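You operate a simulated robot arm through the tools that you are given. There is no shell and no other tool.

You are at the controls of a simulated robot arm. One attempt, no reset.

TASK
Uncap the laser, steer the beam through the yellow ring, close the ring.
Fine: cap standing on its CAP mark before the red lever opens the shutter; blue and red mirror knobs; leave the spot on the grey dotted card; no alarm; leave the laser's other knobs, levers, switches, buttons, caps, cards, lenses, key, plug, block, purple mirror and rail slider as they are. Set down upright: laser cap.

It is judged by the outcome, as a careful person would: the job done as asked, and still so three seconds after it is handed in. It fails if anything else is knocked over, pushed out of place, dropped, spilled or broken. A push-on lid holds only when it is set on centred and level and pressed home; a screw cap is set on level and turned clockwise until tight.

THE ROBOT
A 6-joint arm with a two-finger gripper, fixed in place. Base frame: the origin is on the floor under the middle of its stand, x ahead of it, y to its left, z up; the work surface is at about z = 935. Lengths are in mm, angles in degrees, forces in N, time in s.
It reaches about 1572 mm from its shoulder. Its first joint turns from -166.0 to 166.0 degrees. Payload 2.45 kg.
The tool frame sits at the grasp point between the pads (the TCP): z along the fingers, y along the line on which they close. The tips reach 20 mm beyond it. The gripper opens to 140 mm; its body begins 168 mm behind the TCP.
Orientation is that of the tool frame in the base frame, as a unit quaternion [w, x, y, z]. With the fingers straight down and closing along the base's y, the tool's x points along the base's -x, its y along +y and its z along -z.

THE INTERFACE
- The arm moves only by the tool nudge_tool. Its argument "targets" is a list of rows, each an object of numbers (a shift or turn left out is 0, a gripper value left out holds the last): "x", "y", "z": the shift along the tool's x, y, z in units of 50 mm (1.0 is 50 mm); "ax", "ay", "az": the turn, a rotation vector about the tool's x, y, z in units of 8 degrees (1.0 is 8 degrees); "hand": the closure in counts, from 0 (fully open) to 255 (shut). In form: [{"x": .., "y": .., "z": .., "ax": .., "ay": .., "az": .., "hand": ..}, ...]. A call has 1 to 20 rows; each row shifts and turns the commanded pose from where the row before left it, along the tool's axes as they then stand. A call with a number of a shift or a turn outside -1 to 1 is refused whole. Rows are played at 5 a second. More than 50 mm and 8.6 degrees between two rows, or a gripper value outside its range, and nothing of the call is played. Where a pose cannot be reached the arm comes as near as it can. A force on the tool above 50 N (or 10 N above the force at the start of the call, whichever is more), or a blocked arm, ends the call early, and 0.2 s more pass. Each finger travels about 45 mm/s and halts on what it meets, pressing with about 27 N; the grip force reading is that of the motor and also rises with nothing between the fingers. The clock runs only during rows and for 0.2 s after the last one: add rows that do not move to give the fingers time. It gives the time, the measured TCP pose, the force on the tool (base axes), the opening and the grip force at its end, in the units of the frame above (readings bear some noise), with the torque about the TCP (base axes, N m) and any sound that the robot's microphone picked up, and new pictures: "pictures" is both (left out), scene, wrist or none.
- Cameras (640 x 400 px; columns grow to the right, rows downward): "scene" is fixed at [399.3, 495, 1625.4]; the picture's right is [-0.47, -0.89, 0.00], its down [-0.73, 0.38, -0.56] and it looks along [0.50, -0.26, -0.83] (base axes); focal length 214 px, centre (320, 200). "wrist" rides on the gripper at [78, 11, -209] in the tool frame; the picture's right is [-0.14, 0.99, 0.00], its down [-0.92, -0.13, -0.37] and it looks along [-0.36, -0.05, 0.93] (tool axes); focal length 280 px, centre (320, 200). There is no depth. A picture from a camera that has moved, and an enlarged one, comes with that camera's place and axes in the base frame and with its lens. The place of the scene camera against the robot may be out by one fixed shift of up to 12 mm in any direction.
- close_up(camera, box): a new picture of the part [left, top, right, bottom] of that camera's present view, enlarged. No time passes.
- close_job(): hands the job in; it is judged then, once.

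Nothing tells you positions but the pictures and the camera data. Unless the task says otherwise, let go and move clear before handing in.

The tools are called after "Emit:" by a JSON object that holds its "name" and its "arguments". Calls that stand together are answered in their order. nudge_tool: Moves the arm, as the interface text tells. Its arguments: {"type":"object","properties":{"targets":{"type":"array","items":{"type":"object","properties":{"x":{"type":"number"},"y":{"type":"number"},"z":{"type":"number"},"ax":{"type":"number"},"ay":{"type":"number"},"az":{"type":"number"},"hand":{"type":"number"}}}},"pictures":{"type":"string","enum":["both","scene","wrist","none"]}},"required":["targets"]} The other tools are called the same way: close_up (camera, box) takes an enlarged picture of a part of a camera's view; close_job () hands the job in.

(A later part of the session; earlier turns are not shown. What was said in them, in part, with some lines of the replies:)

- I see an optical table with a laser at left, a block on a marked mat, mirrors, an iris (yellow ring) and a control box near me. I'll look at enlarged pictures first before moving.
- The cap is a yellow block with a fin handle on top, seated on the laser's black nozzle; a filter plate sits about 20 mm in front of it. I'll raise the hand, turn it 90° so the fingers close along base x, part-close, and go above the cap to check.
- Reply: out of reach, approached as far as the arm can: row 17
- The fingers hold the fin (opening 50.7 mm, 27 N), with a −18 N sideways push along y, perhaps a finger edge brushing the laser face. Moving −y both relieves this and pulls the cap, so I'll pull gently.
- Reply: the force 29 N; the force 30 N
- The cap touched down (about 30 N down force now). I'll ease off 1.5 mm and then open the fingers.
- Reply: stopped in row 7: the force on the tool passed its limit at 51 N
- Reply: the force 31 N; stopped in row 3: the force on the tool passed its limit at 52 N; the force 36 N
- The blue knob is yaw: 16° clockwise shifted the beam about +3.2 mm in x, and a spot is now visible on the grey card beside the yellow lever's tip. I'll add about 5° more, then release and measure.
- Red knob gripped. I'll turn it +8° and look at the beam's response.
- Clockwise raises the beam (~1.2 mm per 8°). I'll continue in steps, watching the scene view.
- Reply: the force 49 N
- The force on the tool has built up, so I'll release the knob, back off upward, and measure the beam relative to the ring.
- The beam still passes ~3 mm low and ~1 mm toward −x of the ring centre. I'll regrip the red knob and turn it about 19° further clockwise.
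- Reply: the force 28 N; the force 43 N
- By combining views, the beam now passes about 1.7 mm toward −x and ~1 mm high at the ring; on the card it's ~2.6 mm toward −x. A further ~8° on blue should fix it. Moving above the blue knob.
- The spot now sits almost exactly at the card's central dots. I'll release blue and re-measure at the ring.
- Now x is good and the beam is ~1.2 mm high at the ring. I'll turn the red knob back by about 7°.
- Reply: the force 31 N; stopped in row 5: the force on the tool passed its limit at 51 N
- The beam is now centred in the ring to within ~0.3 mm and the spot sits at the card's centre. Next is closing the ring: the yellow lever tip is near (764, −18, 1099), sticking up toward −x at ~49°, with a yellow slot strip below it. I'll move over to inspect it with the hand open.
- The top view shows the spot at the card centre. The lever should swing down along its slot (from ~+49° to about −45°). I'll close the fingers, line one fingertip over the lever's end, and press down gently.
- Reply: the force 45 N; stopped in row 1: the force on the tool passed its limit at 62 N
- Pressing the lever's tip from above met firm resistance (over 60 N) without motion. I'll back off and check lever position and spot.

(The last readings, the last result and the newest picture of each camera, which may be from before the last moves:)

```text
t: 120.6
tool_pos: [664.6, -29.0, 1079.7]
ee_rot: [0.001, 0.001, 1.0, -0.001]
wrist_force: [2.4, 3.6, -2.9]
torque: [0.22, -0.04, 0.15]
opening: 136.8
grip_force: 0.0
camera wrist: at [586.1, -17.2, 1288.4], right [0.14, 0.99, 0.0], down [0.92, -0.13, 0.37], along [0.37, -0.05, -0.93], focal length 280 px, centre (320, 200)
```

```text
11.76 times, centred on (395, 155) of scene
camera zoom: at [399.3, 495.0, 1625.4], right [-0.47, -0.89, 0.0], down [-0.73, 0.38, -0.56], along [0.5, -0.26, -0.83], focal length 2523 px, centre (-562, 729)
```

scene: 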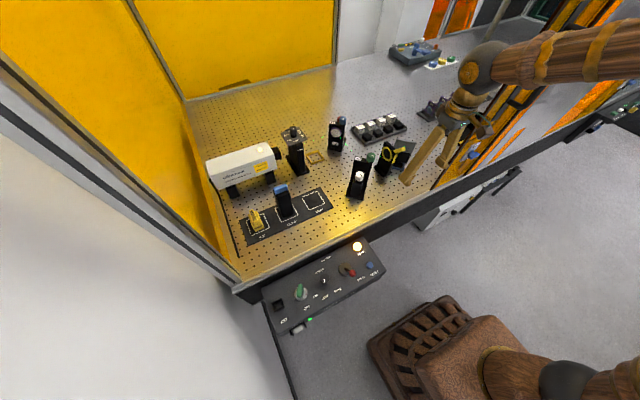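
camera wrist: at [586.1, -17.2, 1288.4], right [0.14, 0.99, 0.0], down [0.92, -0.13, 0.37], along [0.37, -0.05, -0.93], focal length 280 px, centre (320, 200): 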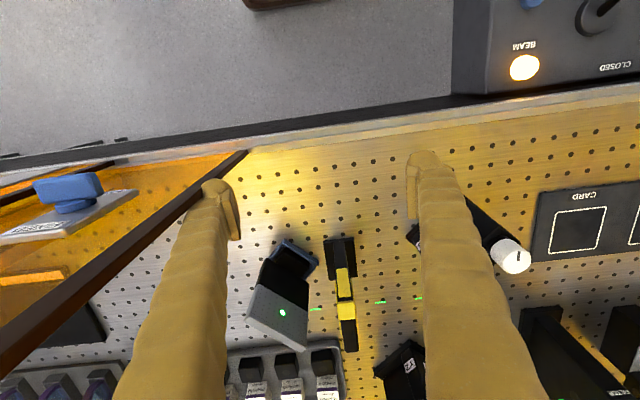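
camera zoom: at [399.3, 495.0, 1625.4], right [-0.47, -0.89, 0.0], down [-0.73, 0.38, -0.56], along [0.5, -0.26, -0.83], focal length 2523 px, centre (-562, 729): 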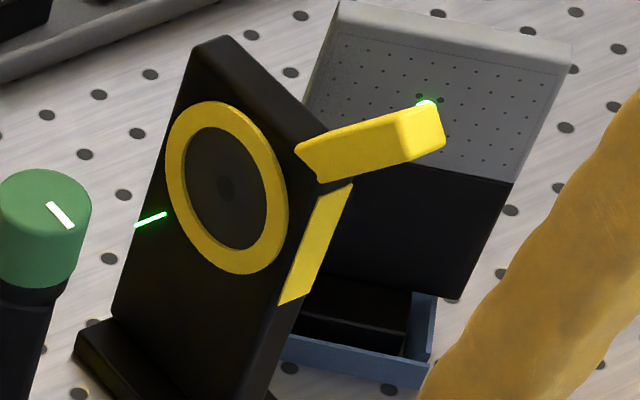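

Some slight contact force shows (perhaps a finger near the door edge at the left), so I'll move away in +y and narrow the fingers.

Emit:
{"name": "nudge_tool", "arguments": {"targets": [{"y": 0.3, "hand": 60}, {"y": 0.3}, {}, {}], "pictures": "both"}}

Emit:
{"name": "close_up", "arguments": {"camera": "wrist", "box": [150, 100, 300, 260]}}

Emit:
{"name": "close_up", "arguments": {"camera": "wrist", "box": [270, 220, 370, 350]}}

Emit:
{"name": "close_up", "arguments": {"camera": "scene", "box": [380, 60, 620, 220]}}

```text
t: 121.6
tool_pos: [663.3, 1.2, 1079.2]
ee_rot: [0.001, 0.0, 1.0, -0.002]
wrist_force: [-0.2, -0.4, 0.6]
torque: [0.04, -0.05, 0.03]
opening: 107.2
grip_force: 0.1
camera wrist: at [584.4, 12.6, 1287.9], right [0.14, 0.99, 0.0], down [0.92, -0.13, 0.37], along [0.37, -0.05, -0.93], focal length 280 px, centre (320, 200)
```

scene: 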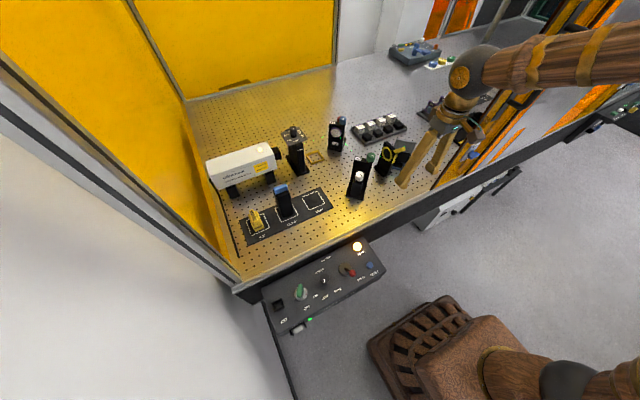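
wrist: 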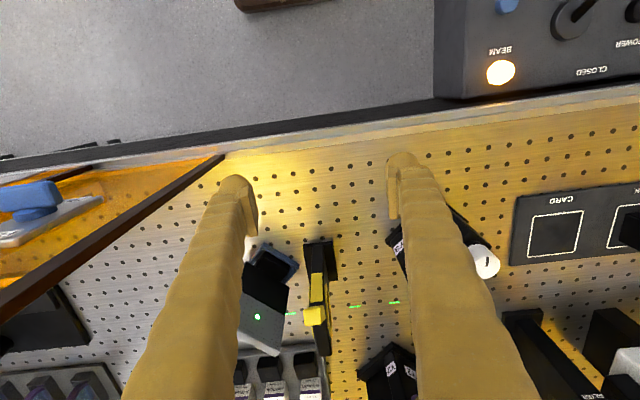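

```text
2.50 times, centred on (225, 180) of wrist
camera zoom: at [584.4, 12.6, 1287.9], right [0.14, 0.99, 0.0], down [0.92, -0.13, 0.37], along [0.37, -0.05, -0.93], focal length 701 px, centre (558, 250)
```

zoom: 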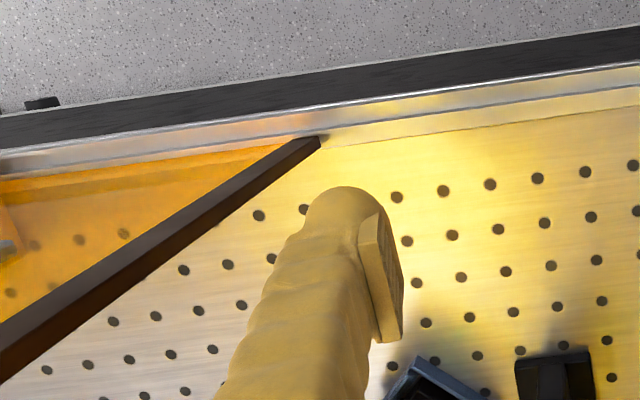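

```text
3.08 times, centred on (320, 285) of wrist
camera zoom: at [584.4, 12.6, 1287.9], right [0.14, 0.99, 0.0], down [0.92, -0.13, 0.37], along [0.37, -0.05, -0.93], focal length 863 px, centre (320, -62)
```

zoom: 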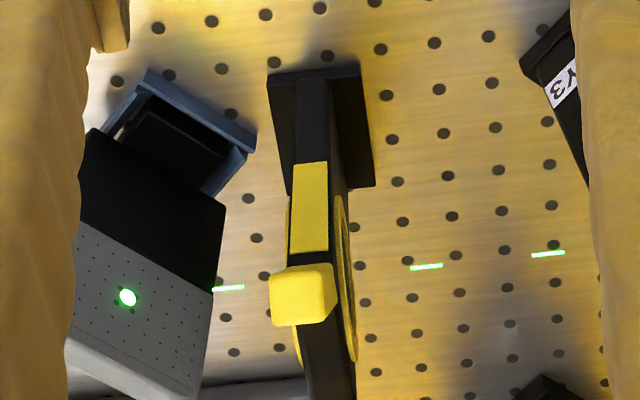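

```text
2.50 times, centred on (500, 140) of scene
camera zoom: at [399.3, 495.0, 1625.4], right [-0.47, -0.89, 0.0], down [-0.73, 0.38, -0.56], along [0.5, -0.26, -0.83], focal length 536 px, centre (-130, 350)
```

zoom: 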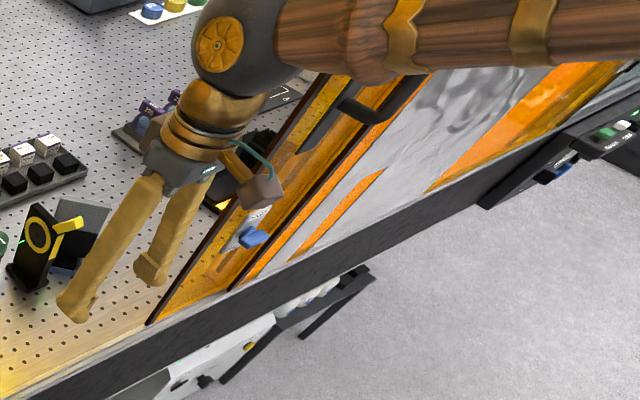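

I can see the lever's end block and the yellow strip under it on the slab's −x face. Instead of pushing, I'll grip the lever's end from ±y (it's ~15 mm wide) so I can move it tangentially. First rise and go above it.

Emit:
{"name": "nudge_tool", "arguments": {"targets": [{"z": -0.6}, {"z": -0.8, "hand": 150}, {"x": -0.5, "y": -0.1}, {"x": -0.5, "y": -0.1}, {"x": -0.5, "y": -0.1}, {"x": -0.52, "y": -0.08}, {}, {}], "pictures": "both"}}

Emit:
{"name": "close_up", "arguments": {"camera": "wrist", "box": [250, 110, 390, 230]}}

Emit:
{"name": "close_up", "arguments": {"camera": "scene", "box": [372, 115, 422, 175]}}

```text
t: 123.4
tool_pos: [764.4, -17.4, 1147.6]
ee_rot: [0.001, 0.0, 1.0, -0.001]
wrist_force: [0.1, 0.0, 0.9]
torque: [0.03, 0.01, -0.01]
opening: 58.0
grip_force: 0.0
camera wrist: at [685.8, -5.9, 1356.6], right [0.14, 0.99, 0.0], down [0.92, -0.13, 0.37], along [0.37, -0.05, -0.93], focal length 280 px, centre (320, 200)
```

scene: 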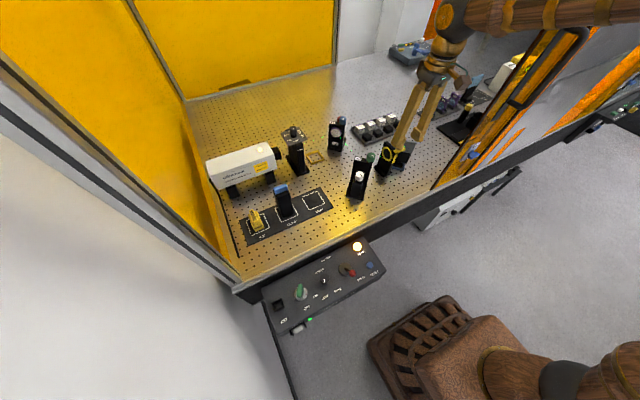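
wrist: 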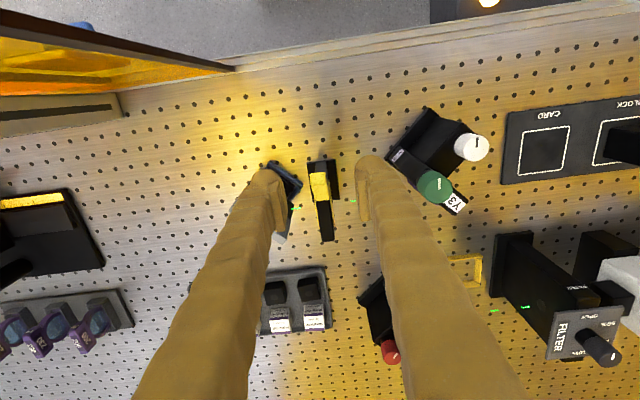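

```text
3.33 times, centred on (320, 170) of wrist
camera zoom: at [685.8, -5.9, 1356.6], right [0.14, 0.99, 0.0], down [0.92, -0.13, 0.37], along [0.37, -0.05, -0.93], focal length 935 px, centre (320, 300)
```

zoom: 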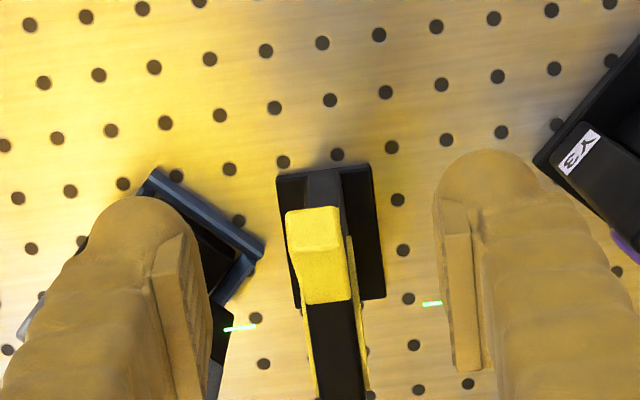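

```text
6.67 times, centred on (397, 145) of scene
camera zoom: at [399.3, 495.0, 1625.4], right [-0.47, -0.89, 0.0], down [-0.73, 0.38, -0.56], along [0.5, -0.26, -0.83], focal length 1430 px, centre (-193, 567)
```

zoom: 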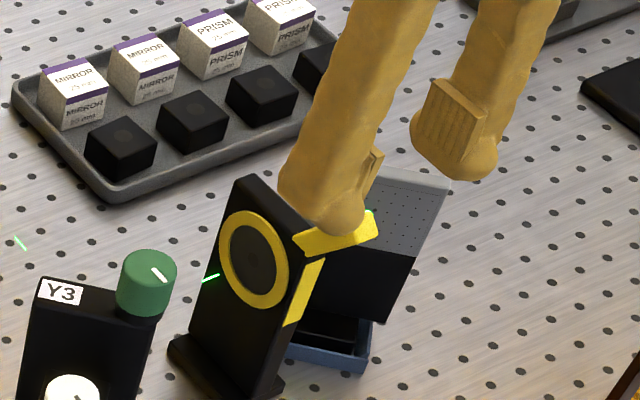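

Emit:
{"name": "nudge_tool", "arguments": {"targets": [{"y": -0.03, "z": 0.35}, {"z": 0.35}, {"z": 0.3}, {}, {}], "pictures": "wrist"}}

Emit:
{"name": "close_up", "arguments": {"camera": "wrist", "box": [250, 110, 390, 230]}}

Emit:
{"name": "close_up", "arguments": {"camera": "scene", "box": [372, 115, 422, 175]}}

```text
t: 124.6
tool_pos: [763.7, -19.2, 1097.0]
ee_rot: [0.001, 0.001, 1.0, -0.001]
wrist_force: [0.7, 0.2, 0.6]
torque: [-0.02, -0.03, -0.01]
opening: 57.6
grip_force: 0.0
camera wrist: at [684.8, -7.6, 1305.8], right [0.14, 0.99, 0.0], down [0.92, -0.13, 0.37], along [0.37, -0.05, -0.93], focal length 280 px, centre (320, 200)
```

wrist: 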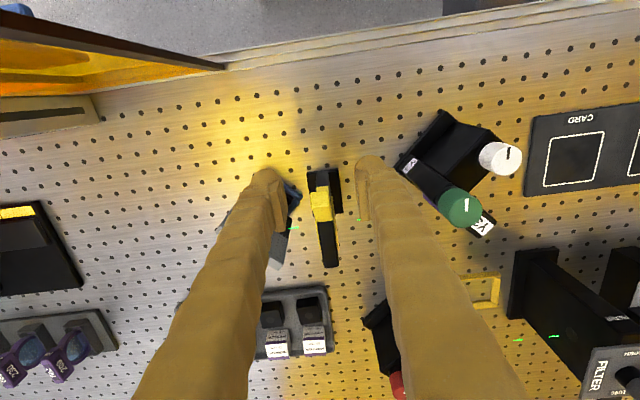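

```text
3.33 times, centred on (320, 170) of wrist
camera zoom: at [684.8, -7.6, 1305.8], right [0.14, 0.99, 0.0], down [0.92, -0.13, 0.37], along [0.37, -0.05, -0.93], focal length 935 px, centre (320, 300)
```

zoom: 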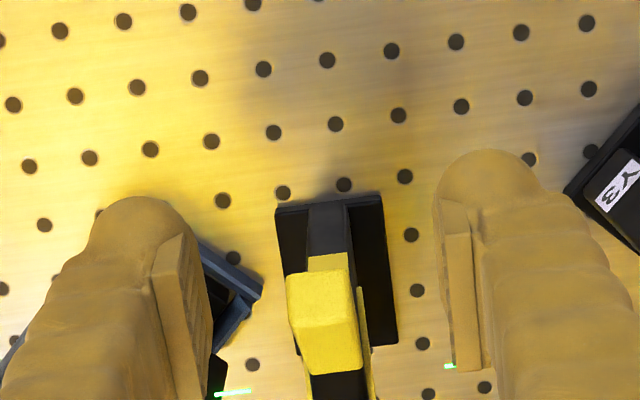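

```text
6.67 times, centred on (397, 145) of scene
camera zoom: at [399.3, 495.0, 1625.4], right [-0.47, -0.89, 0.0], down [-0.73, 0.38, -0.56], along [0.5, -0.26, -0.83], focal length 1430 px, centre (-193, 567)
```

zoom: 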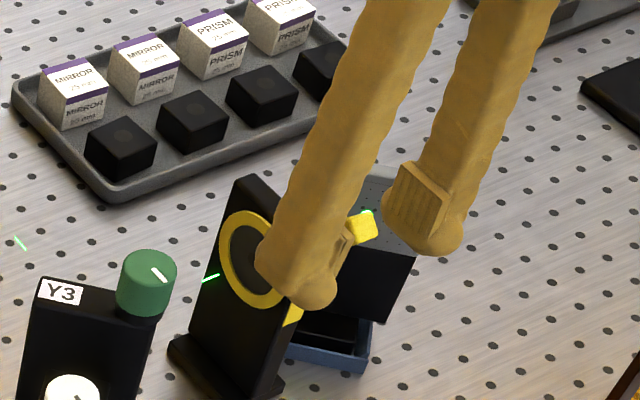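

Emit:
{"name": "nudge_tool", "arguments": {"targets": [{"hand": 190}, {"hand": 215}, {"hand": 230}, {"hand": 255}, {}, {}], "pictures": "wrist"}}

Emit:
{"name": "close_up", "arguments": {"camera": "wrist", "box": [250, 110, 390, 230]}}

```text
t: 126.0
tool_pos: [763.9, -19.9, 1096.4]
ee_rot: [0.001, 0.0, 1.0, -0.001]
wrist_force: [0.1, -13.9, -1.2]
torque: [-0.09, 0.02, -0.1]
opening: 14.6
grip_force: 41.1
camera wrist: at [684.9, -8.0, 1305.8], right [0.14, 0.99, 0.0], down [0.92, -0.13, 0.37], along [0.37, -0.05, -0.93], focal length 280 px, centre (320, 200)
```

wrist: 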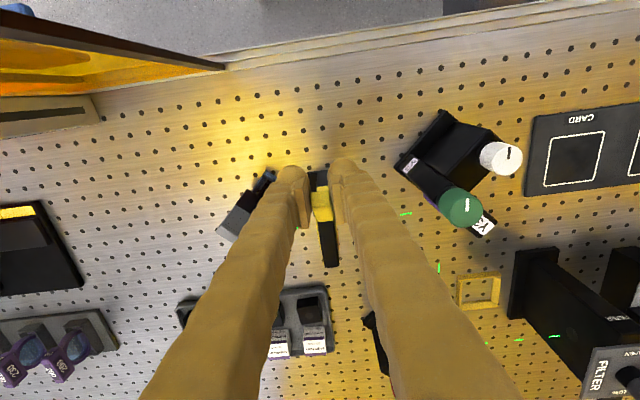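

```text
3.33 times, centred on (320, 170) of wrist
camera zoom: at [684.9, -8.0, 1305.8], right [0.14, 0.99, 0.0], down [0.92, -0.13, 0.37], along [0.37, -0.05, -0.93], focal length 935 px, centre (320, 300)
```

zoom: 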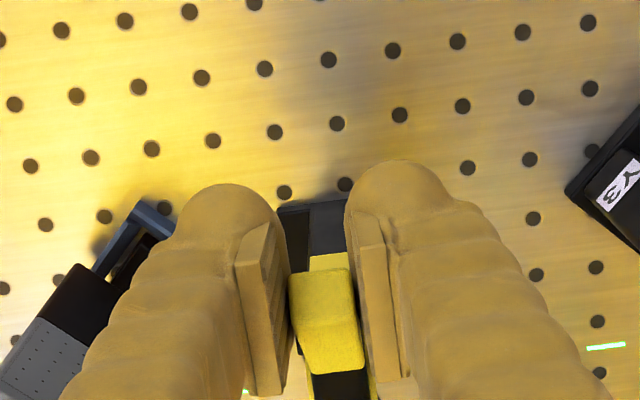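

Lever gripped (14.6 mm). I'll nudge it tangentially (toward −x and down) in small steps and watch the force.

Emit:
{"name": "nudge_tool", "arguments": {"targets": [{"y": -0.025}, {"x": 0.04, "z": 0.04}, {}], "pictures": "none"}}

Emit:
{"name": "nudge_tool", "arguments": {"targets": [{"x": 0.04, "z": 0.04}, {}], "pictures": "none"}}

```text
t: 126.8
tool_pos: [763.0, -19.5, 1097.1]
ee_rot: [0.003, 0.0, 1.0, 0.0]
wrist_force: [25.0, 25.0, 16.4]
torque: [0.31, -1.06, 0.19]
opening: 14.5
grip_force: 40.6
```

```text
t: 127.1
tool_pos: [762.6, -19.8, 1096.3]
ee_rot: [0.004, 0.0, 1.0, 0.0]
wrist_force: [5.1, 5.0, 5.7]
torque: [0.04, 0.6, 0.01]
opening: 14.4
grip_force: 41.2
stopped in row 1: the force on the tool passed its limit at 55 N (the readings are from after the stop); the commanded pose is now the measured one
```

Emit:
{"name": "nudge_tool", "arguments": {"targets": [{"x": -0.04, "z": -0.04}, {}], "pictures": "none"}}

Emit:
{"name": "nudge_tool", "arguments": {"targets": [{"x": -0.04, "z": -0.04}, {}], "pictures": "none"}}

```text
t: 127.7
tool_pos: [764.9, -21.0, 1097.4]
ee_rot: [0.003, 0.0, 1.0, 0.0]
wrist_force: [-8.6, 13.7, -15.0]
torque: [0.16, 1.37, 0.08]
opening: 14.4
grip_force: 41.0
```

```text
t: 128.3
tool_pos: [766.3, -20.2, 1100.4]
ee_rot: [0.004, 0.001, 1.0, 0.0]
wrist_force: [-3.7, 18.5, -17.3]
torque: [0.14, 1.17, 0.15]
opening: 14.2
grip_force: 40.9
```

Emit:
{"name": "close_up", "arguments": {"camera": "scene", "box": [372, 115, 422, 175]}}

Emit:
{"name": "close_up", "arguments": {"camera": "wrist", "box": [250, 110, 390, 230]}}

```text
6.67 times, centred on (397, 145) of scene
camera zoom: at [399.3, 495.0, 1625.4], right [-0.47, -0.89, 0.0], down [-0.73, 0.38, -0.56], along [0.5, -0.26, -0.83], focal length 1430 px, centre (-193, 567)
```

zoom: 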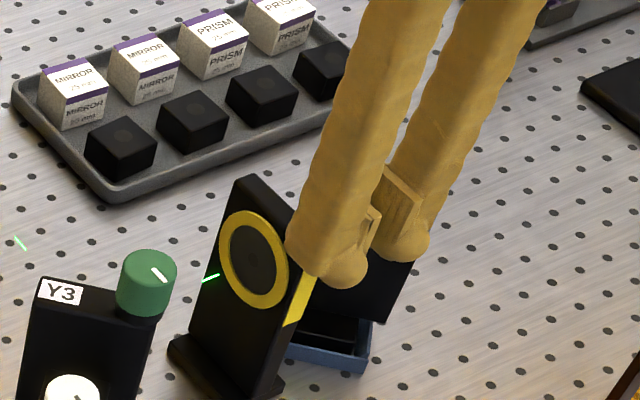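

```text
3.33 times, centred on (320, 170) of wrist
camera zoom: at [687.2, -8.6, 1308.7], right [0.14, 0.99, 0.0], down [0.92, -0.13, 0.37], along [0.37, -0.05, -0.93], focal length 935 px, centre (320, 300)
```

zoom: 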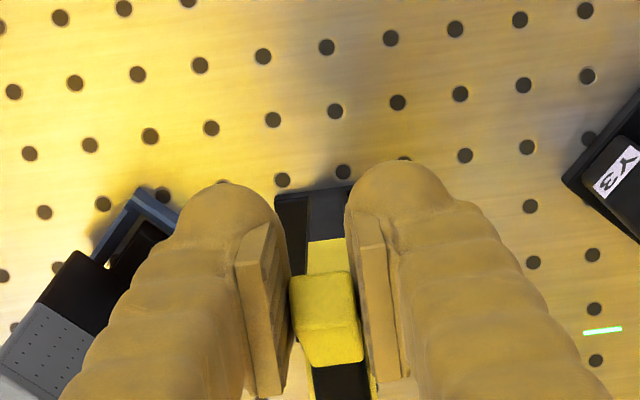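

The lever rotates the other way: up and over toward +x moves with only ~20 N, so the closing swing is that direction. I'll follow the arc about the ring axis in small steps.

Emit:
{"name": "nudge_tool", "arguments": {"targets": [{"y": 0.012}, {"x": -0.05, "z": -0.037}, {"x": -0.05, "z": -0.037}, {"x": -0.06, "z": -0.038}, {"x": -0.06, "z": -0.038}, {}], "pictures": "wrist"}}

Emit:
{"name": "close_up", "arguments": {"camera": "wrist", "box": [250, 110, 390, 230]}}

Emit:
{"name": "close_up", "arguments": {"camera": "scene", "box": [372, 115, 422, 175]}}

```text
t: 129.7
tool_pos: [777.4, -22.1, 1108.4]
ee_rot: [0.004, -0.001, 1.0, 0.0]
wrist_force: [-5.3, 3.1, -16.5]
torque: [0.05, 1.08, 0.04]
opening: 14.5
grip_force: 41.0
camera wrist: at [697.8, -8.4, 1316.7], right [0.14, 0.99, 0.0], down [0.92, -0.13, 0.38], along [0.37, -0.05, -0.93], focal length 280 px, centre (320, 200)
```

wrist: 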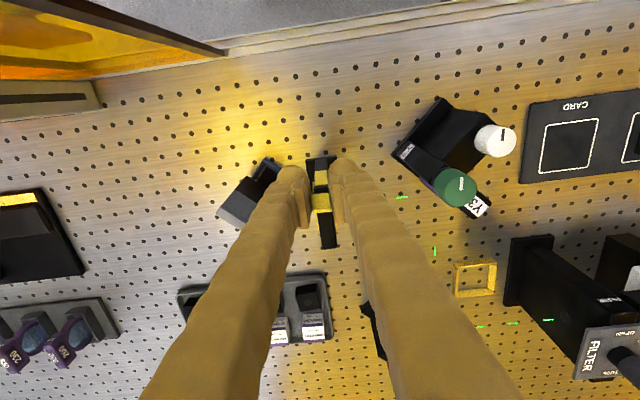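

```text
3.33 times, centred on (320, 170) of wrist
camera zoom: at [697.8, -8.4, 1316.7], right [0.14, 0.99, 0.0], down [0.92, -0.13, 0.38], along [0.37, -0.05, -0.93], focal length 935 px, centre (320, 300)
```

zoom: 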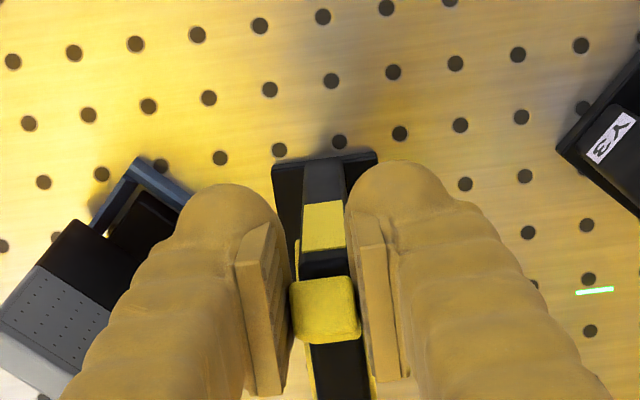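

```text
6.67 times, centred on (397, 145) of scene
camera zoom: at [399.3, 495.0, 1625.4], right [-0.47, -0.89, 0.0], down [-0.73, 0.38, -0.56], along [0.5, -0.26, -0.83], focal length 1430 px, centre (-193, 567)
```

zoom: 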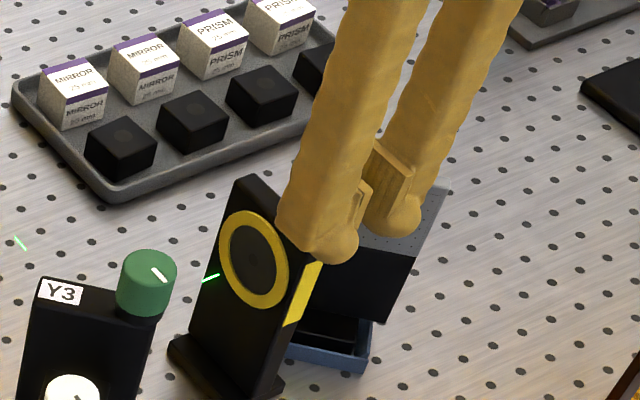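

Emit:
{"name": "nudge_tool", "arguments": {"targets": [{"x": -0.062, "z": -0.029}, {"x": -0.062, "z": -0.029}, {"x": -0.067, "z": -0.027}, {"x": -0.067, "z": -0.027}, {"x": -0.068, "z": -0.022}, {"x": -0.068, "z": -0.022}, {}], "pictures": "wrist"}}

Emit:
{"name": "close_up", "arguments": {"camera": "wrist", "box": [230, 100, 390, 240]}}

Emit:
{"name": "close_up", "arguments": {"camera": "scene", "box": [372, 115, 422, 175]}}

```text
t: 131.3
tool_pos: [797.6, -20.5, 1114.8]
ee_rot: [0.004, -0.001, 1.0, 0.0]
wrist_force: [-9.7, -8.4, -13.2]
torque: [-0.1, 1.15, -0.09]
opening: 14.2
grip_force: 40.5
camera wrist: at [717.9, -8.5, 1324.4], right [0.14, 0.99, 0.0], down [0.92, -0.13, 0.37], along [0.37, -0.05, -0.93], focal length 280 px, centre (320, 200)
```

wrist: 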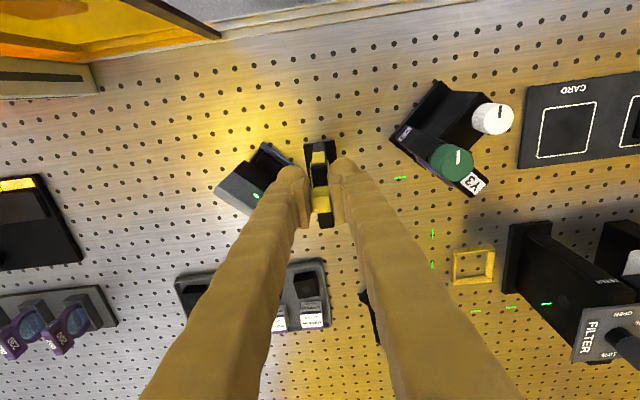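

```text
2.86 times, centred on (310, 170) of wrist
camera zoom: at [717.9, -8.5, 1324.4], right [0.14, 0.99, 0.0], down [0.92, -0.13, 0.37], along [0.37, -0.05, -0.93], focal length 801 px, centre (349, 286)
```

zoom: 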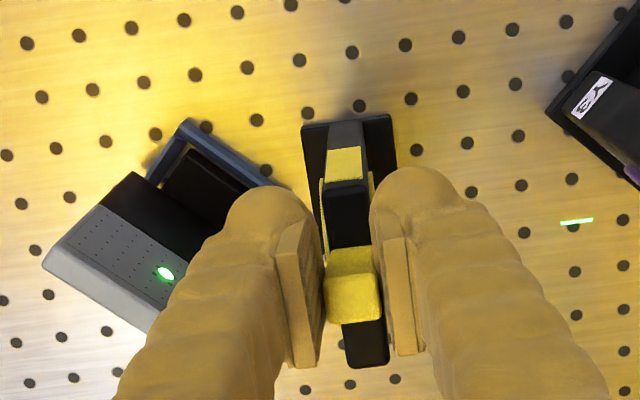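

```text
6.67 times, centred on (397, 145) of scene
camera zoom: at [399.3, 495.0, 1625.4], right [-0.47, -0.89, 0.0], down [-0.73, 0.38, -0.56], along [0.5, -0.26, -0.83], focal length 1430 px, centre (-193, 567)
```

zoom: 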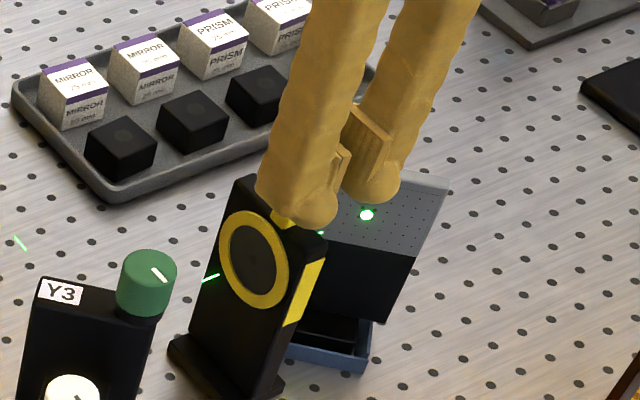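

The lever is at ~75° and the spot remains on the card. Continuing the swing.

Emit:
{"name": "nudge_tool", "arguments": {"targets": [{"x": -0.071, "z": -0.015}, {"x": -0.071, "z": -0.015}, {"x": -0.071, "z": -0.01}, {"x": -0.071, "z": -0.01}, {"x": -0.072, "z": -0.003}, {"x": -0.072, "z": -0.003}, {}], "pictures": "wrist"}}

Emit:
{"name": "close_up", "arguments": {"camera": "wrist", "box": [230, 100, 390, 240]}}

Emit:
{"name": "close_up", "arguments": {"camera": "scene", "box": [372, 125, 422, 175]}}

```text
t: 132.9
tool_pos: [818.8, -18.9, 1118.6]
ee_rot: [0.004, 0.0, 1.0, 0.0]
wrist_force: [-11.7, -15.3, -25.1]
torque: [-0.15, 1.0, -0.1]
opening: 14.6
grip_force: 40.6
camera wrist: at [739.4, -8.4, 1327.4], right [0.14, 0.99, 0.0], down [0.92, -0.13, 0.37], along [0.37, -0.05, -0.93], focal length 280 px, centre (320, 200)
```

wrist: 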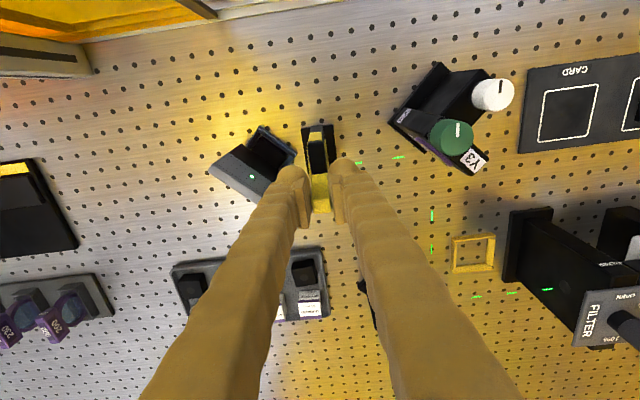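

```text
2.86 times, centred on (310, 170) of wrist
camera zoom: at [739.4, -8.4, 1327.4], right [0.14, 0.99, 0.0], down [0.92, -0.13, 0.37], along [0.37, -0.05, -0.93], focal length 801 px, centre (349, 286)
```

zoom: 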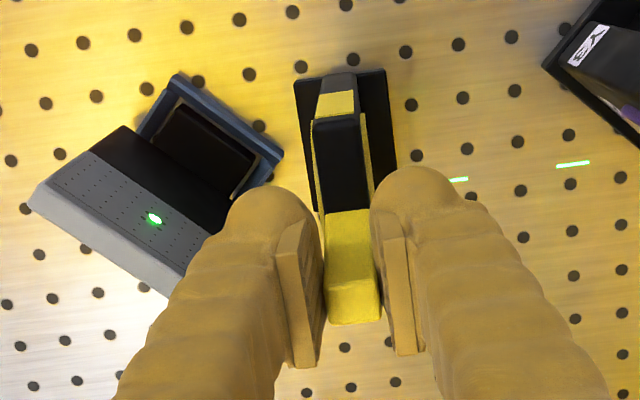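

```text
8.00 times, centred on (397, 150) of scene
camera zoom: at [399.3, 495.0, 1625.4], right [-0.47, -0.89, 0.0], down [-0.73, 0.38, -0.56], along [0.5, -0.26, -0.83], focal length 1716 px, centre (-296, 600)
```

zoom: 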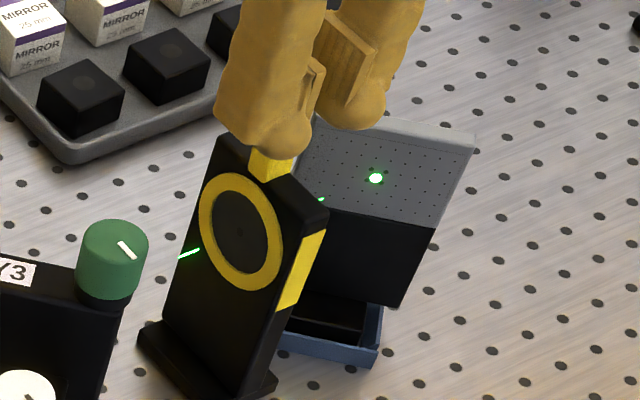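

The lever is vertical now and the spot sits in the middle of the card's four dots. I'll keep swinging toward +x.

Emit:
{"name": "nudge_tool", "arguments": {"targets": [{"y": -0.01, "z": 0.01}, {"x": -0.072, "z": 0.003}, {"x": -0.072, "z": 0.003}, {"x": -0.071, "z": 0.01}, {"x": -0.071, "z": 0.01}, {"x": -0.071, "z": 0.015}, {"x": -0.071, "z": 0.015}, {}], "pictures": "wrist"}}

Emit:
{"name": "close_up", "arguments": {"camera": "wrist", "box": [230, 100, 390, 240]}}

Emit:
{"name": "close_up", "arguments": {"camera": "scene", "box": [372, 125, 422, 175]}}

```text
t: 134.7
tool_pos: [839.3, -20.6, 1114.6]
ee_rot: [0.004, -0.001, 1.0, -0.001]
wrist_force: [-12.1, 16.4, -0.6]
torque: [0.16, 0.87, 0.09]
opening: 14.6
grip_force: 40.9
camera wrist: at [760.1, -8.7, 1323.8], right [0.14, 0.99, 0.0], down [0.92, -0.13, 0.38], along [0.37, -0.05, -0.93], focal length 280 px, centre (320, 200)
```

wrist: 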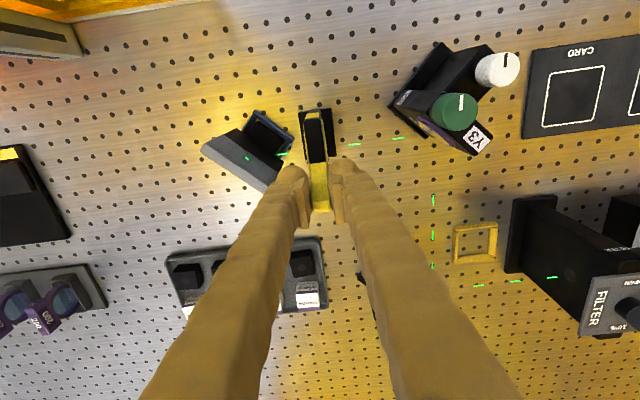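

```text
2.86 times, centred on (310, 170) of wrist
camera zoom: at [760.1, -8.7, 1323.8], right [0.14, 0.99, 0.0], down [0.92, -0.13, 0.38], along [0.37, -0.05, -0.93], focal length 801 px, centre (349, 286)
```

zoom: 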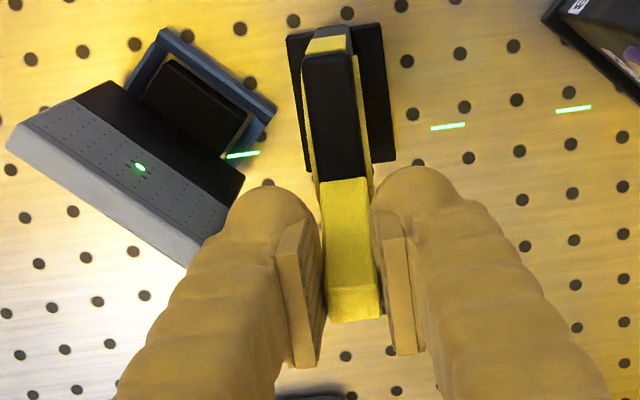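

```text
8.00 times, centred on (397, 150) of scene
camera zoom: at [399.3, 495.0, 1625.4], right [-0.47, -0.89, 0.0], down [-0.73, 0.38, -0.56], along [0.5, -0.26, -0.83], focal length 1716 px, centre (-296, 600)
```

zoom: 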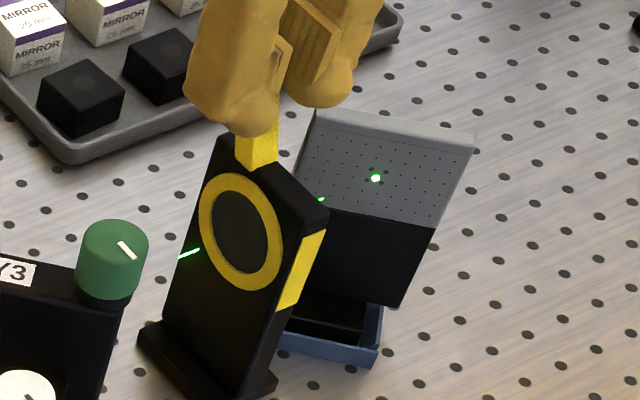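

The spot is getting smaller as the iris closes and is still centred. Continuing.

Emit:
{"name": "nudge_tool", "arguments": {"targets": [{"y": 0.01}, {"x": -0.068, "z": 0.022}, {"x": -0.068, "z": 0.022}, {"x": -0.067, "z": 0.027}, {"x": -0.067, "z": 0.027}, {}], "pictures": "wrist"}}

Emit:
{"name": "close_up", "arguments": {"camera": "wrist", "box": [230, 80, 390, 220]}}

Emit:
{"name": "close_up", "arguments": {"camera": "scene", "box": [372, 125, 422, 175]}}

```text
t: 136.1
tool_pos: [853.9, -20.5, 1110.0]
ee_rot: [0.003, 0.0, 1.0, 0.001]
wrist_force: [-22.9, -6.7, -20.8]
torque: [-0.05, 1.02, -0.06]
opening: 14.6
grip_force: 40.7
camera wrist: at [774.5, -8.3, 1318.5], right [0.14, 0.99, 0.0], down [0.92, -0.13, 0.37], along [0.37, -0.05, -0.93], focal length 280 px, centre (320, 200)
```

wrist: 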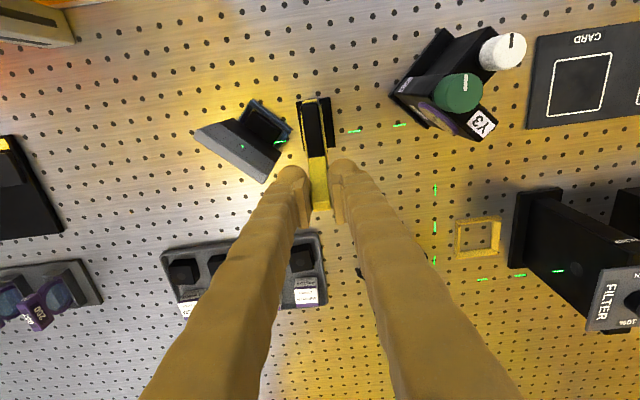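

```text
2.86 times, centred on (310, 150) of wrist
camera zoom: at [774.5, -8.3, 1318.5], right [0.14, 0.99, 0.0], down [0.92, -0.13, 0.37], along [0.37, -0.05, -0.93], focal length 801 px, centre (349, 343)
```

zoom: 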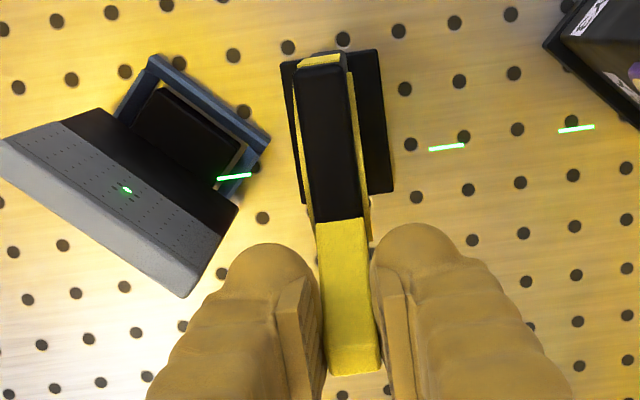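

```text
8.00 times, centred on (397, 150) of scene
camera zoom: at [399.3, 495.0, 1625.4], right [-0.47, -0.89, 0.0], down [-0.73, 0.38, -0.56], along [0.5, -0.26, -0.83], focal length 1716 px, centre (-296, 600)
```

zoom: 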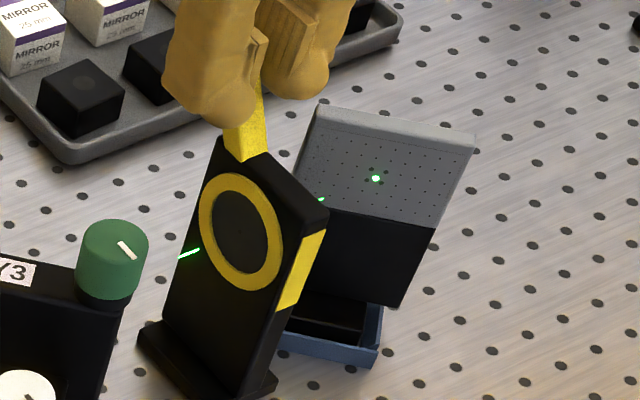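

Emit:
{"name": "nudge_tool", "arguments": {"targets": [{"x": -0.064, "z": 0.036}, {"x": -0.064, "z": 0.036}, {"x": -0.06, "z": 0.04}, {"x": -0.06, "z": 0.04}, {}], "pictures": "wrist"}}

Emit:
{"name": "close_up", "arguments": {"camera": "scene", "box": [372, 125, 422, 175]}}

```text
t: 137.3
tool_pos: [864.4, -19.8, 1104.8]
ee_rot: [0.004, -0.001, 1.0, -0.001]
wrist_force: [-39.8, -17.8, -3.0]
torque: [-0.18, 1.08, -0.1]
opening: 14.5
grip_force: 40.5
camera wrist: at [785.2, -8.4, 1312.6], right [0.14, 0.99, 0.0], down [0.92, -0.13, 0.37], along [0.37, -0.05, -0.93], focal length 280 px, centre (320, 200)
```

wrist: 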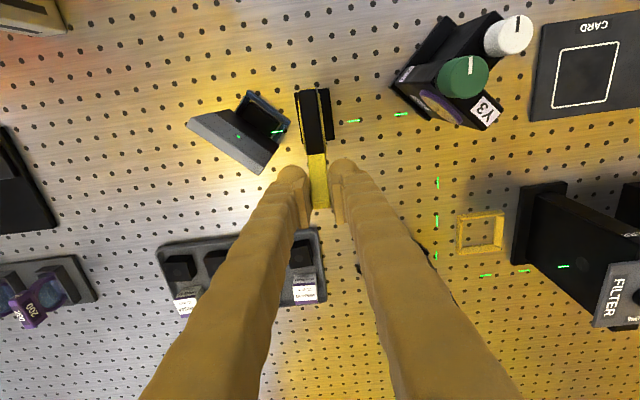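

```text
8.00 times, centred on (397, 150) of scene
camera zoom: at [399.3, 495.0, 1625.4], right [-0.47, -0.89, 0.0], down [-0.73, 0.38, -0.56], along [0.5, -0.26, -0.83], focal length 1716 px, centre (-296, 600)
```

zoom: 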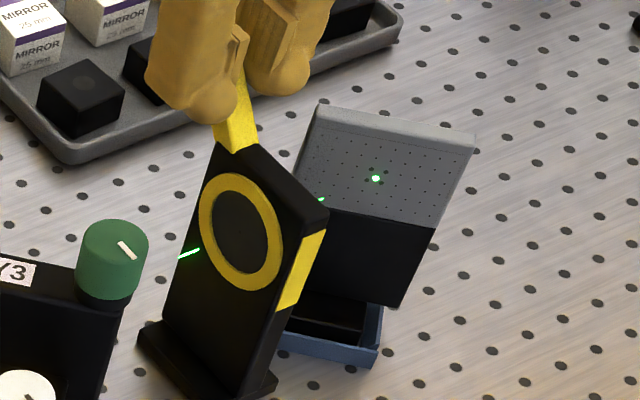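

Emit:
{"name": "nudge_tool", "arguments": {"targets": [{"y": -0.01, "x": -0.03, "z": 0.03}, {"x": -0.03, "z": 0.03}, {}], "pictures": "none"}}

Emit:
{"name": "close_up", "arguments": {"camera": "scene", "box": [372, 125, 422, 175]}}

```text
t: 137.7
tool_pos: [865.6, -20.1, 1105.5]
ee_rot: [0.003, 0.0, 1.0, 0.0]
wrist_force: [-13.4, -2.4, 9.1]
torque: [-0.03, -0.51, -0.04]
opening: 14.8
grip_force: 40.8
stopped in row 1: the force on the tool passed its limit at 57 N (the readings are from after the stop); the commanded pose is now the measured one
```

```text
8.00 times, centred on (397, 150) of scene
camera zoom: at [399.3, 495.0, 1625.4], right [-0.47, -0.89, 0.0], down [-0.73, 0.38, -0.56], along [0.5, -0.26, -0.83], focal length 1716 px, centre (-296, 600)
```

zoom: 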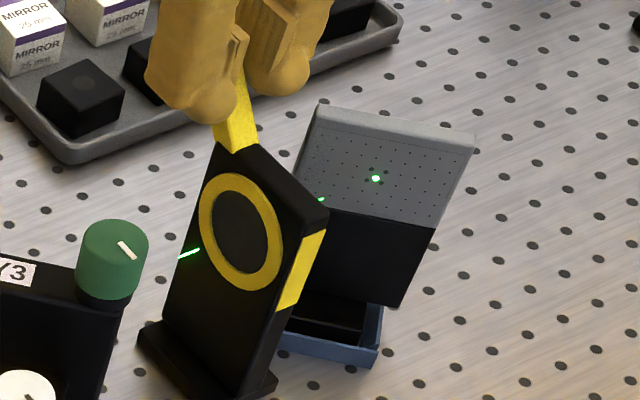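

Emit:
{"name": "nudge_tool", "arguments": {"targets": [{"x": -0.025, "z": 0.02}, {}], "pictures": "none"}}

Emit:
{"name": "nudge_tool", "arguments": {"targets": [{"x": -0.015, "z": 0.012}, {}], "pictures": "none"}}

```text
t: 138.4
tool_pos: [865.9, -20.0, 1103.9]
ee_rot: [0.002, 0.0, 1.0, 0.0]
wrist_force: [-14.7, -0.5, 9.3]
torque: [-0.06, -0.5, -0.02]
opening: 14.6
grip_force: 40.5
stopped in row 2: the force on the tool passed its limit at 51 N (the readings are from after the stop); the commanded pose is now the measured one
```

```text
t: 139.0
tool_pos: [865.4, -20.3, 1104.2]
ee_rot: [0.002, 0.0, 1.0, 0.0]
wrist_force: [-33.6, 2.0, 35.1]
torque: [0.06, 1.11, -0.01]
opening: 14.4
grip_force: 40.6
```

The lever is at its closed stop (about 75° of travel) and the spot still passes to the card's centre. I'll ease off slightly and open the fingers.

Emit:
{"name": "nudge_tool", "arguments": {"targets": [{"x": 0.012, "z": -0.012}, {"hand": 225}, {"hand": 200}, {"hand": 170}, {"hand": 150}, {}, {}], "pictures": "wrist"}}

Emit:
{"name": "close_up", "arguments": {"camera": "wrist", "box": [230, 80, 390, 220]}}

Emit:
{"name": "close_up", "arguments": {"camera": "scene", "box": [372, 125, 422, 175]}}

```text
t: 140.6
tool_pos: [865.6, -21.4, 1103.0]
ee_rot: [0.002, 0.0, 1.0, 0.0]
wrist_force: [0.1, 0.4, -0.1]
torque: [0.0, -0.01, 0.01]
opening: 57.6
grip_force: 0.1
camera wrist: at [786.3, -9.1, 1311.5], right [0.14, 0.99, 0.0], down [0.92, -0.13, 0.37], along [0.37, -0.05, -0.93], focal length 280 px, centre (320, 200)
```

wrist: 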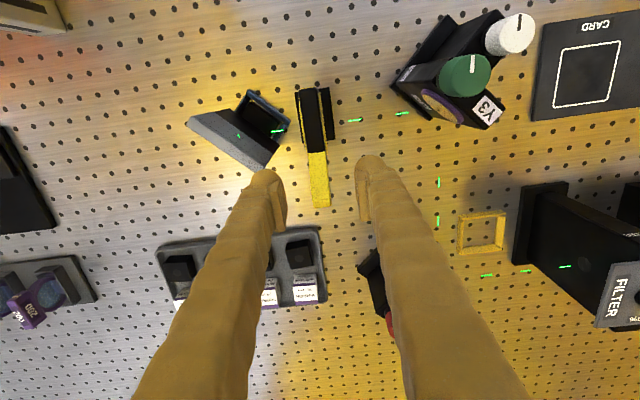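

```text
2.86 times, centred on (310, 150) of wrist
camera zoom: at [786.3, -9.1, 1311.5], right [0.14, 0.99, 0.0], down [0.92, -0.13, 0.37], along [0.37, -0.05, -0.93], focal length 801 px, centre (349, 343)
```

zoom: 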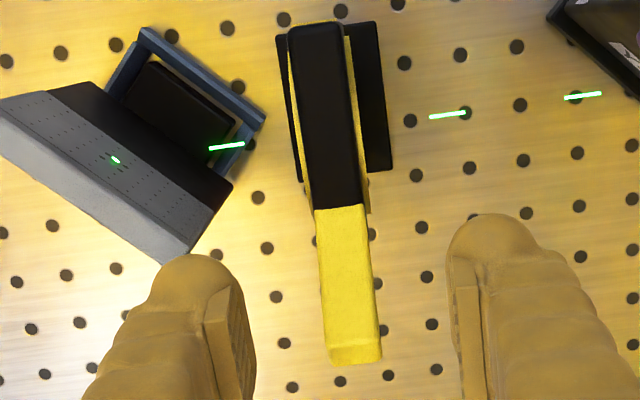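

```text
8.00 times, centred on (397, 150) of scene
camera zoom: at [399.3, 495.0, 1625.4], right [-0.47, -0.89, 0.0], down [-0.73, 0.38, -0.56], along [0.5, -0.26, -0.83], focal length 1716 px, centre (-296, 600)
```

zoom: 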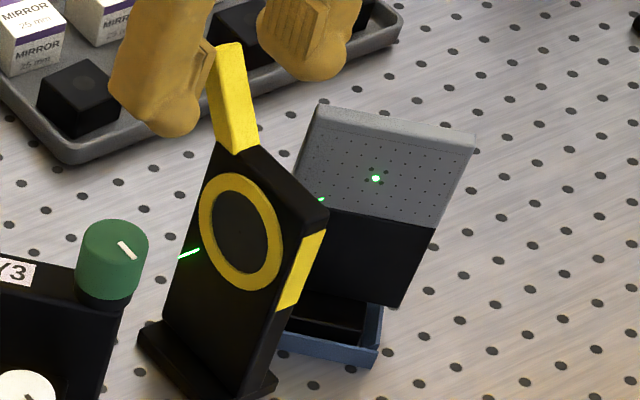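

The ring is closed with the spot on the card's centre. I'll lift straight up, then retreat and check the whole scene.

Emit:
{"name": "nudge_tool", "arguments": {"targets": [{"z": -0.3}, {"z": -0.5}, {"z": -0.8}, {"z": -0.8}, {"z": -0.8}, {"z": -0.8}, {"x": 0.5, "z": -0.5}, {"x": 0.7}, {"x": 0.7}, {"x": 0.7}, {"x": 0.7}, {}]}}

Emit:
{"name": "close_up", "arguments": {"camera": "scene", "box": [372, 125, 422, 175]}}

Emit:
{"name": "close_up", "arguments": {"camera": "scene", "box": [200, 100, 440, 260]}}

Emit:
{"name": "close_up", "arguments": {"camera": "scene", "box": [240, 190, 400, 340]}}

Emit:
{"name": "close_up", "arguments": {"camera": "scene", "box": [380, 30, 620, 220]}}

```text
t: 143.2
tool_pos: [698.8, -20.1, 1328.7]
ee_rot: [0.003, -0.001, 1.0, 0.0]
wrist_force: [-0.2, 0.7, 0.4]
torque: [-0.01, 0.0, -0.01]
opening: 57.8
grip_force: 0.0
camera wrist: at [619.6, -9.3, 1537.3], right [0.14, 0.99, 0.0], down [0.92, -0.13, 0.37], along [0.37, -0.05, -0.93], focal length 280 px, centre (320, 200)
```

scene: 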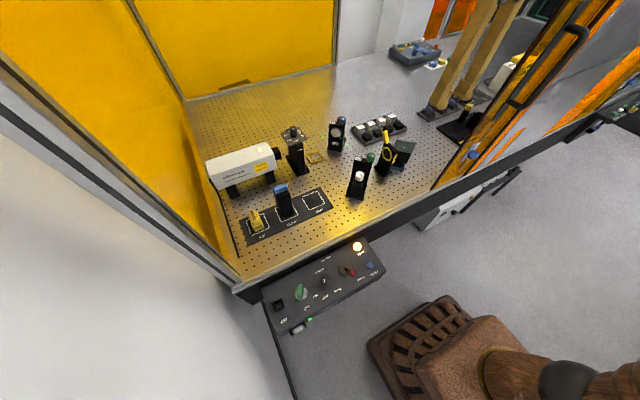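
wrist: 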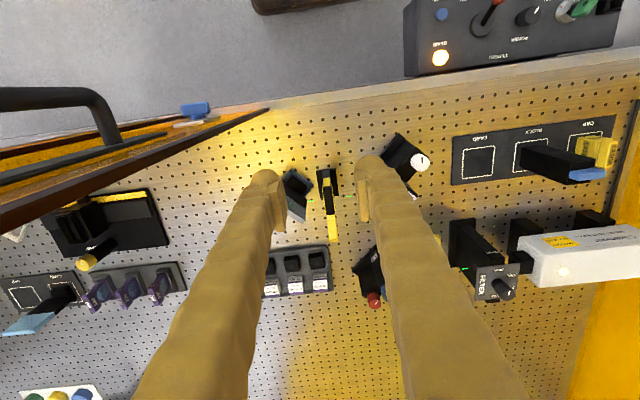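

```text
8.00 times, centred on (397, 150) of scene
camera zoom: at [399.3, 495.0, 1625.4], right [-0.47, -0.89, 0.0], down [-0.73, 0.38, -0.56], along [0.5, -0.26, -0.83], focal length 1716 px, centre (-296, 600)
```

zoom: 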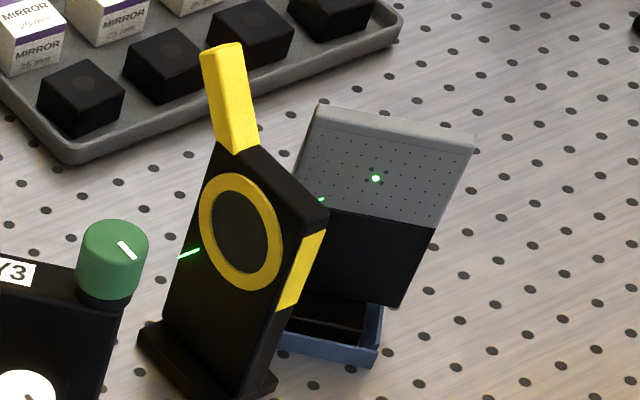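

```text
2.50 times, centred on (320, 180) of scene
camera zoom: at [399.3, 495.0, 1625.4], right [-0.47, -0.89, 0.0], down [-0.73, 0.38, -0.56], along [0.5, -0.26, -0.83], focal length 536 px, centre (320, 250)
```

zoom: 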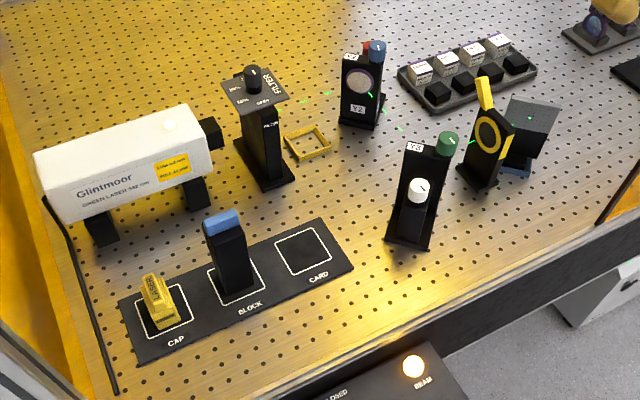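

```text
2.67 times, centred on (320, 265) of scene
camera zoom: at [399.3, 495.0, 1625.4], right [-0.47, -0.89, 0.0], down [-0.73, 0.38, -0.56], along [0.5, -0.26, -0.83], focal length 572 px, centre (320, 27)
```

zoom: 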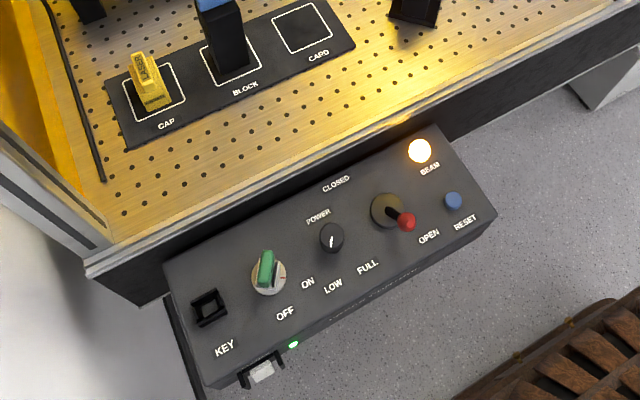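

```text
2.11 times, centred on (500, 125) of scene
camera zoom: at [399.3, 495.0, 1625.4], right [-0.47, -0.89, 0.0], down [-0.73, 0.38, -0.56], along [0.5, -0.26, -0.83], focal length 452 px, centre (-59, 358)
```

zoom: 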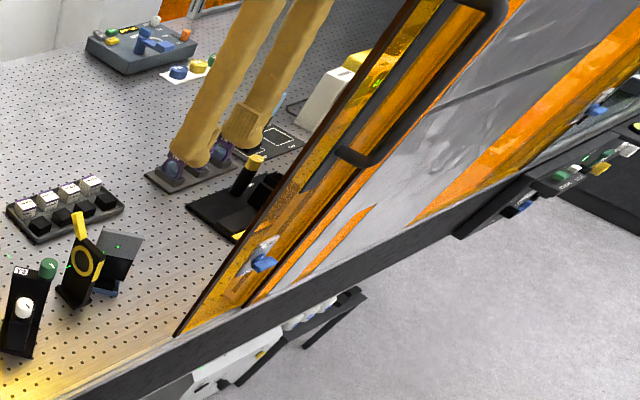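

Emit:
{"name": "close_up", "arguments": {"camera": "scene", "box": [300, 90, 460, 190]}}

Emit:
{"name": "close_up", "arguments": {"camera": "wrist", "box": [0, 60, 300, 260]}}

Emit:
{"name": "close_up", "arguments": {"camera": "wrist", "box": [420, 90, 640, 310]}}

```text
4.00 times, centred on (380, 140) of scene
camera zoom: at [399.3, 495.0, 1625.4], right [-0.47, -0.89, 0.0], down [-0.73, 0.38, -0.56], along [0.5, -0.26, -0.83], focal length 858 px, centre (80, 440)
```

zoom: 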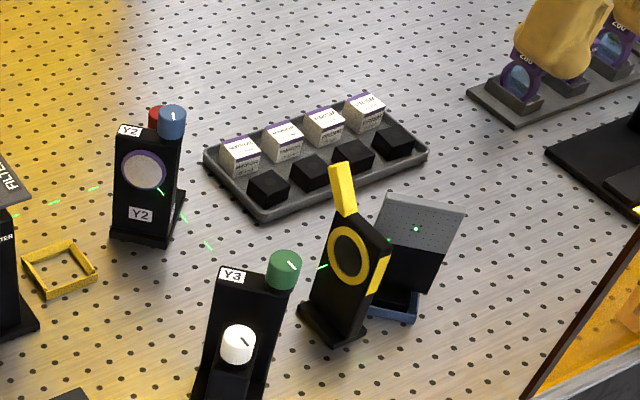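

```text
2.00 times, centred on (150, 160) of wrist
camera zoom: at [619.6, -9.3, 1537.3], right [0.14, 0.99, 0.0], down [0.92, -0.13, 0.37], along [0.37, -0.05, -0.93], focal length 561 px, centre (660, 280)
```

zoom: 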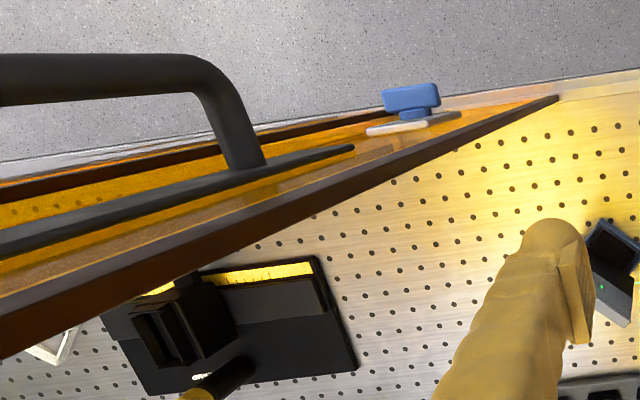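

```text
1.82 times, centred on (530, 200) of wrist
camera zoom: at [619.6, -9.3, 1537.3], right [0.14, 0.99, 0.0], down [0.92, -0.13, 0.37], along [0.37, -0.05, -0.93], focal length 510 px, centre (-62, 200)
```

zoom: 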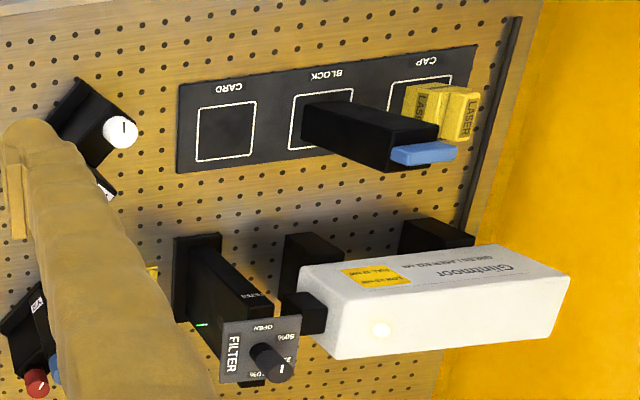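

Everything checks out: the cap stands upright on its CAP mark, the lever is at OPEN with the amber beam lamp lit, and the ring is closed. The green spot is on the centre of the grey dotted card, nothing else has moved, and the hand is clear, so I'm handing the job in.

Emit:
{"name": "close_job", "arguments": {}}

```text
The job is handed in.
```

The job is handed in: the laser is uncapped, and the beam passes through the closed yellow ring onto the centre of the grey dotted card.

- **Cap:** it stands upright inside the CAP square, and was there before the red lever was moved to OPEN.
- **Beam:** I steered it with only the blue and red knobs on mirror Y2. By my measurements it crosses the ring within about 0.3 mm of its centre.
- **Ring:** its lever is at the closed stop, and the spot still reaches the card.
- **Alarm:** I saw and heard none.
- **Other items:** nothing else in the final pictures looked moved.

Three contacts happened along the way:
- **Laser front:** there was a sideways push of about 18 N while I gripped the cap, perhaps a finger edge on the laser's front face.
- **Ring lever:** I first pushed it the wrong way, up to 62 N, and it did not move.
- **Front door:** a force of a few newtons showed while a finger was near the sliding door's edge. The door edge is where it was at the start.
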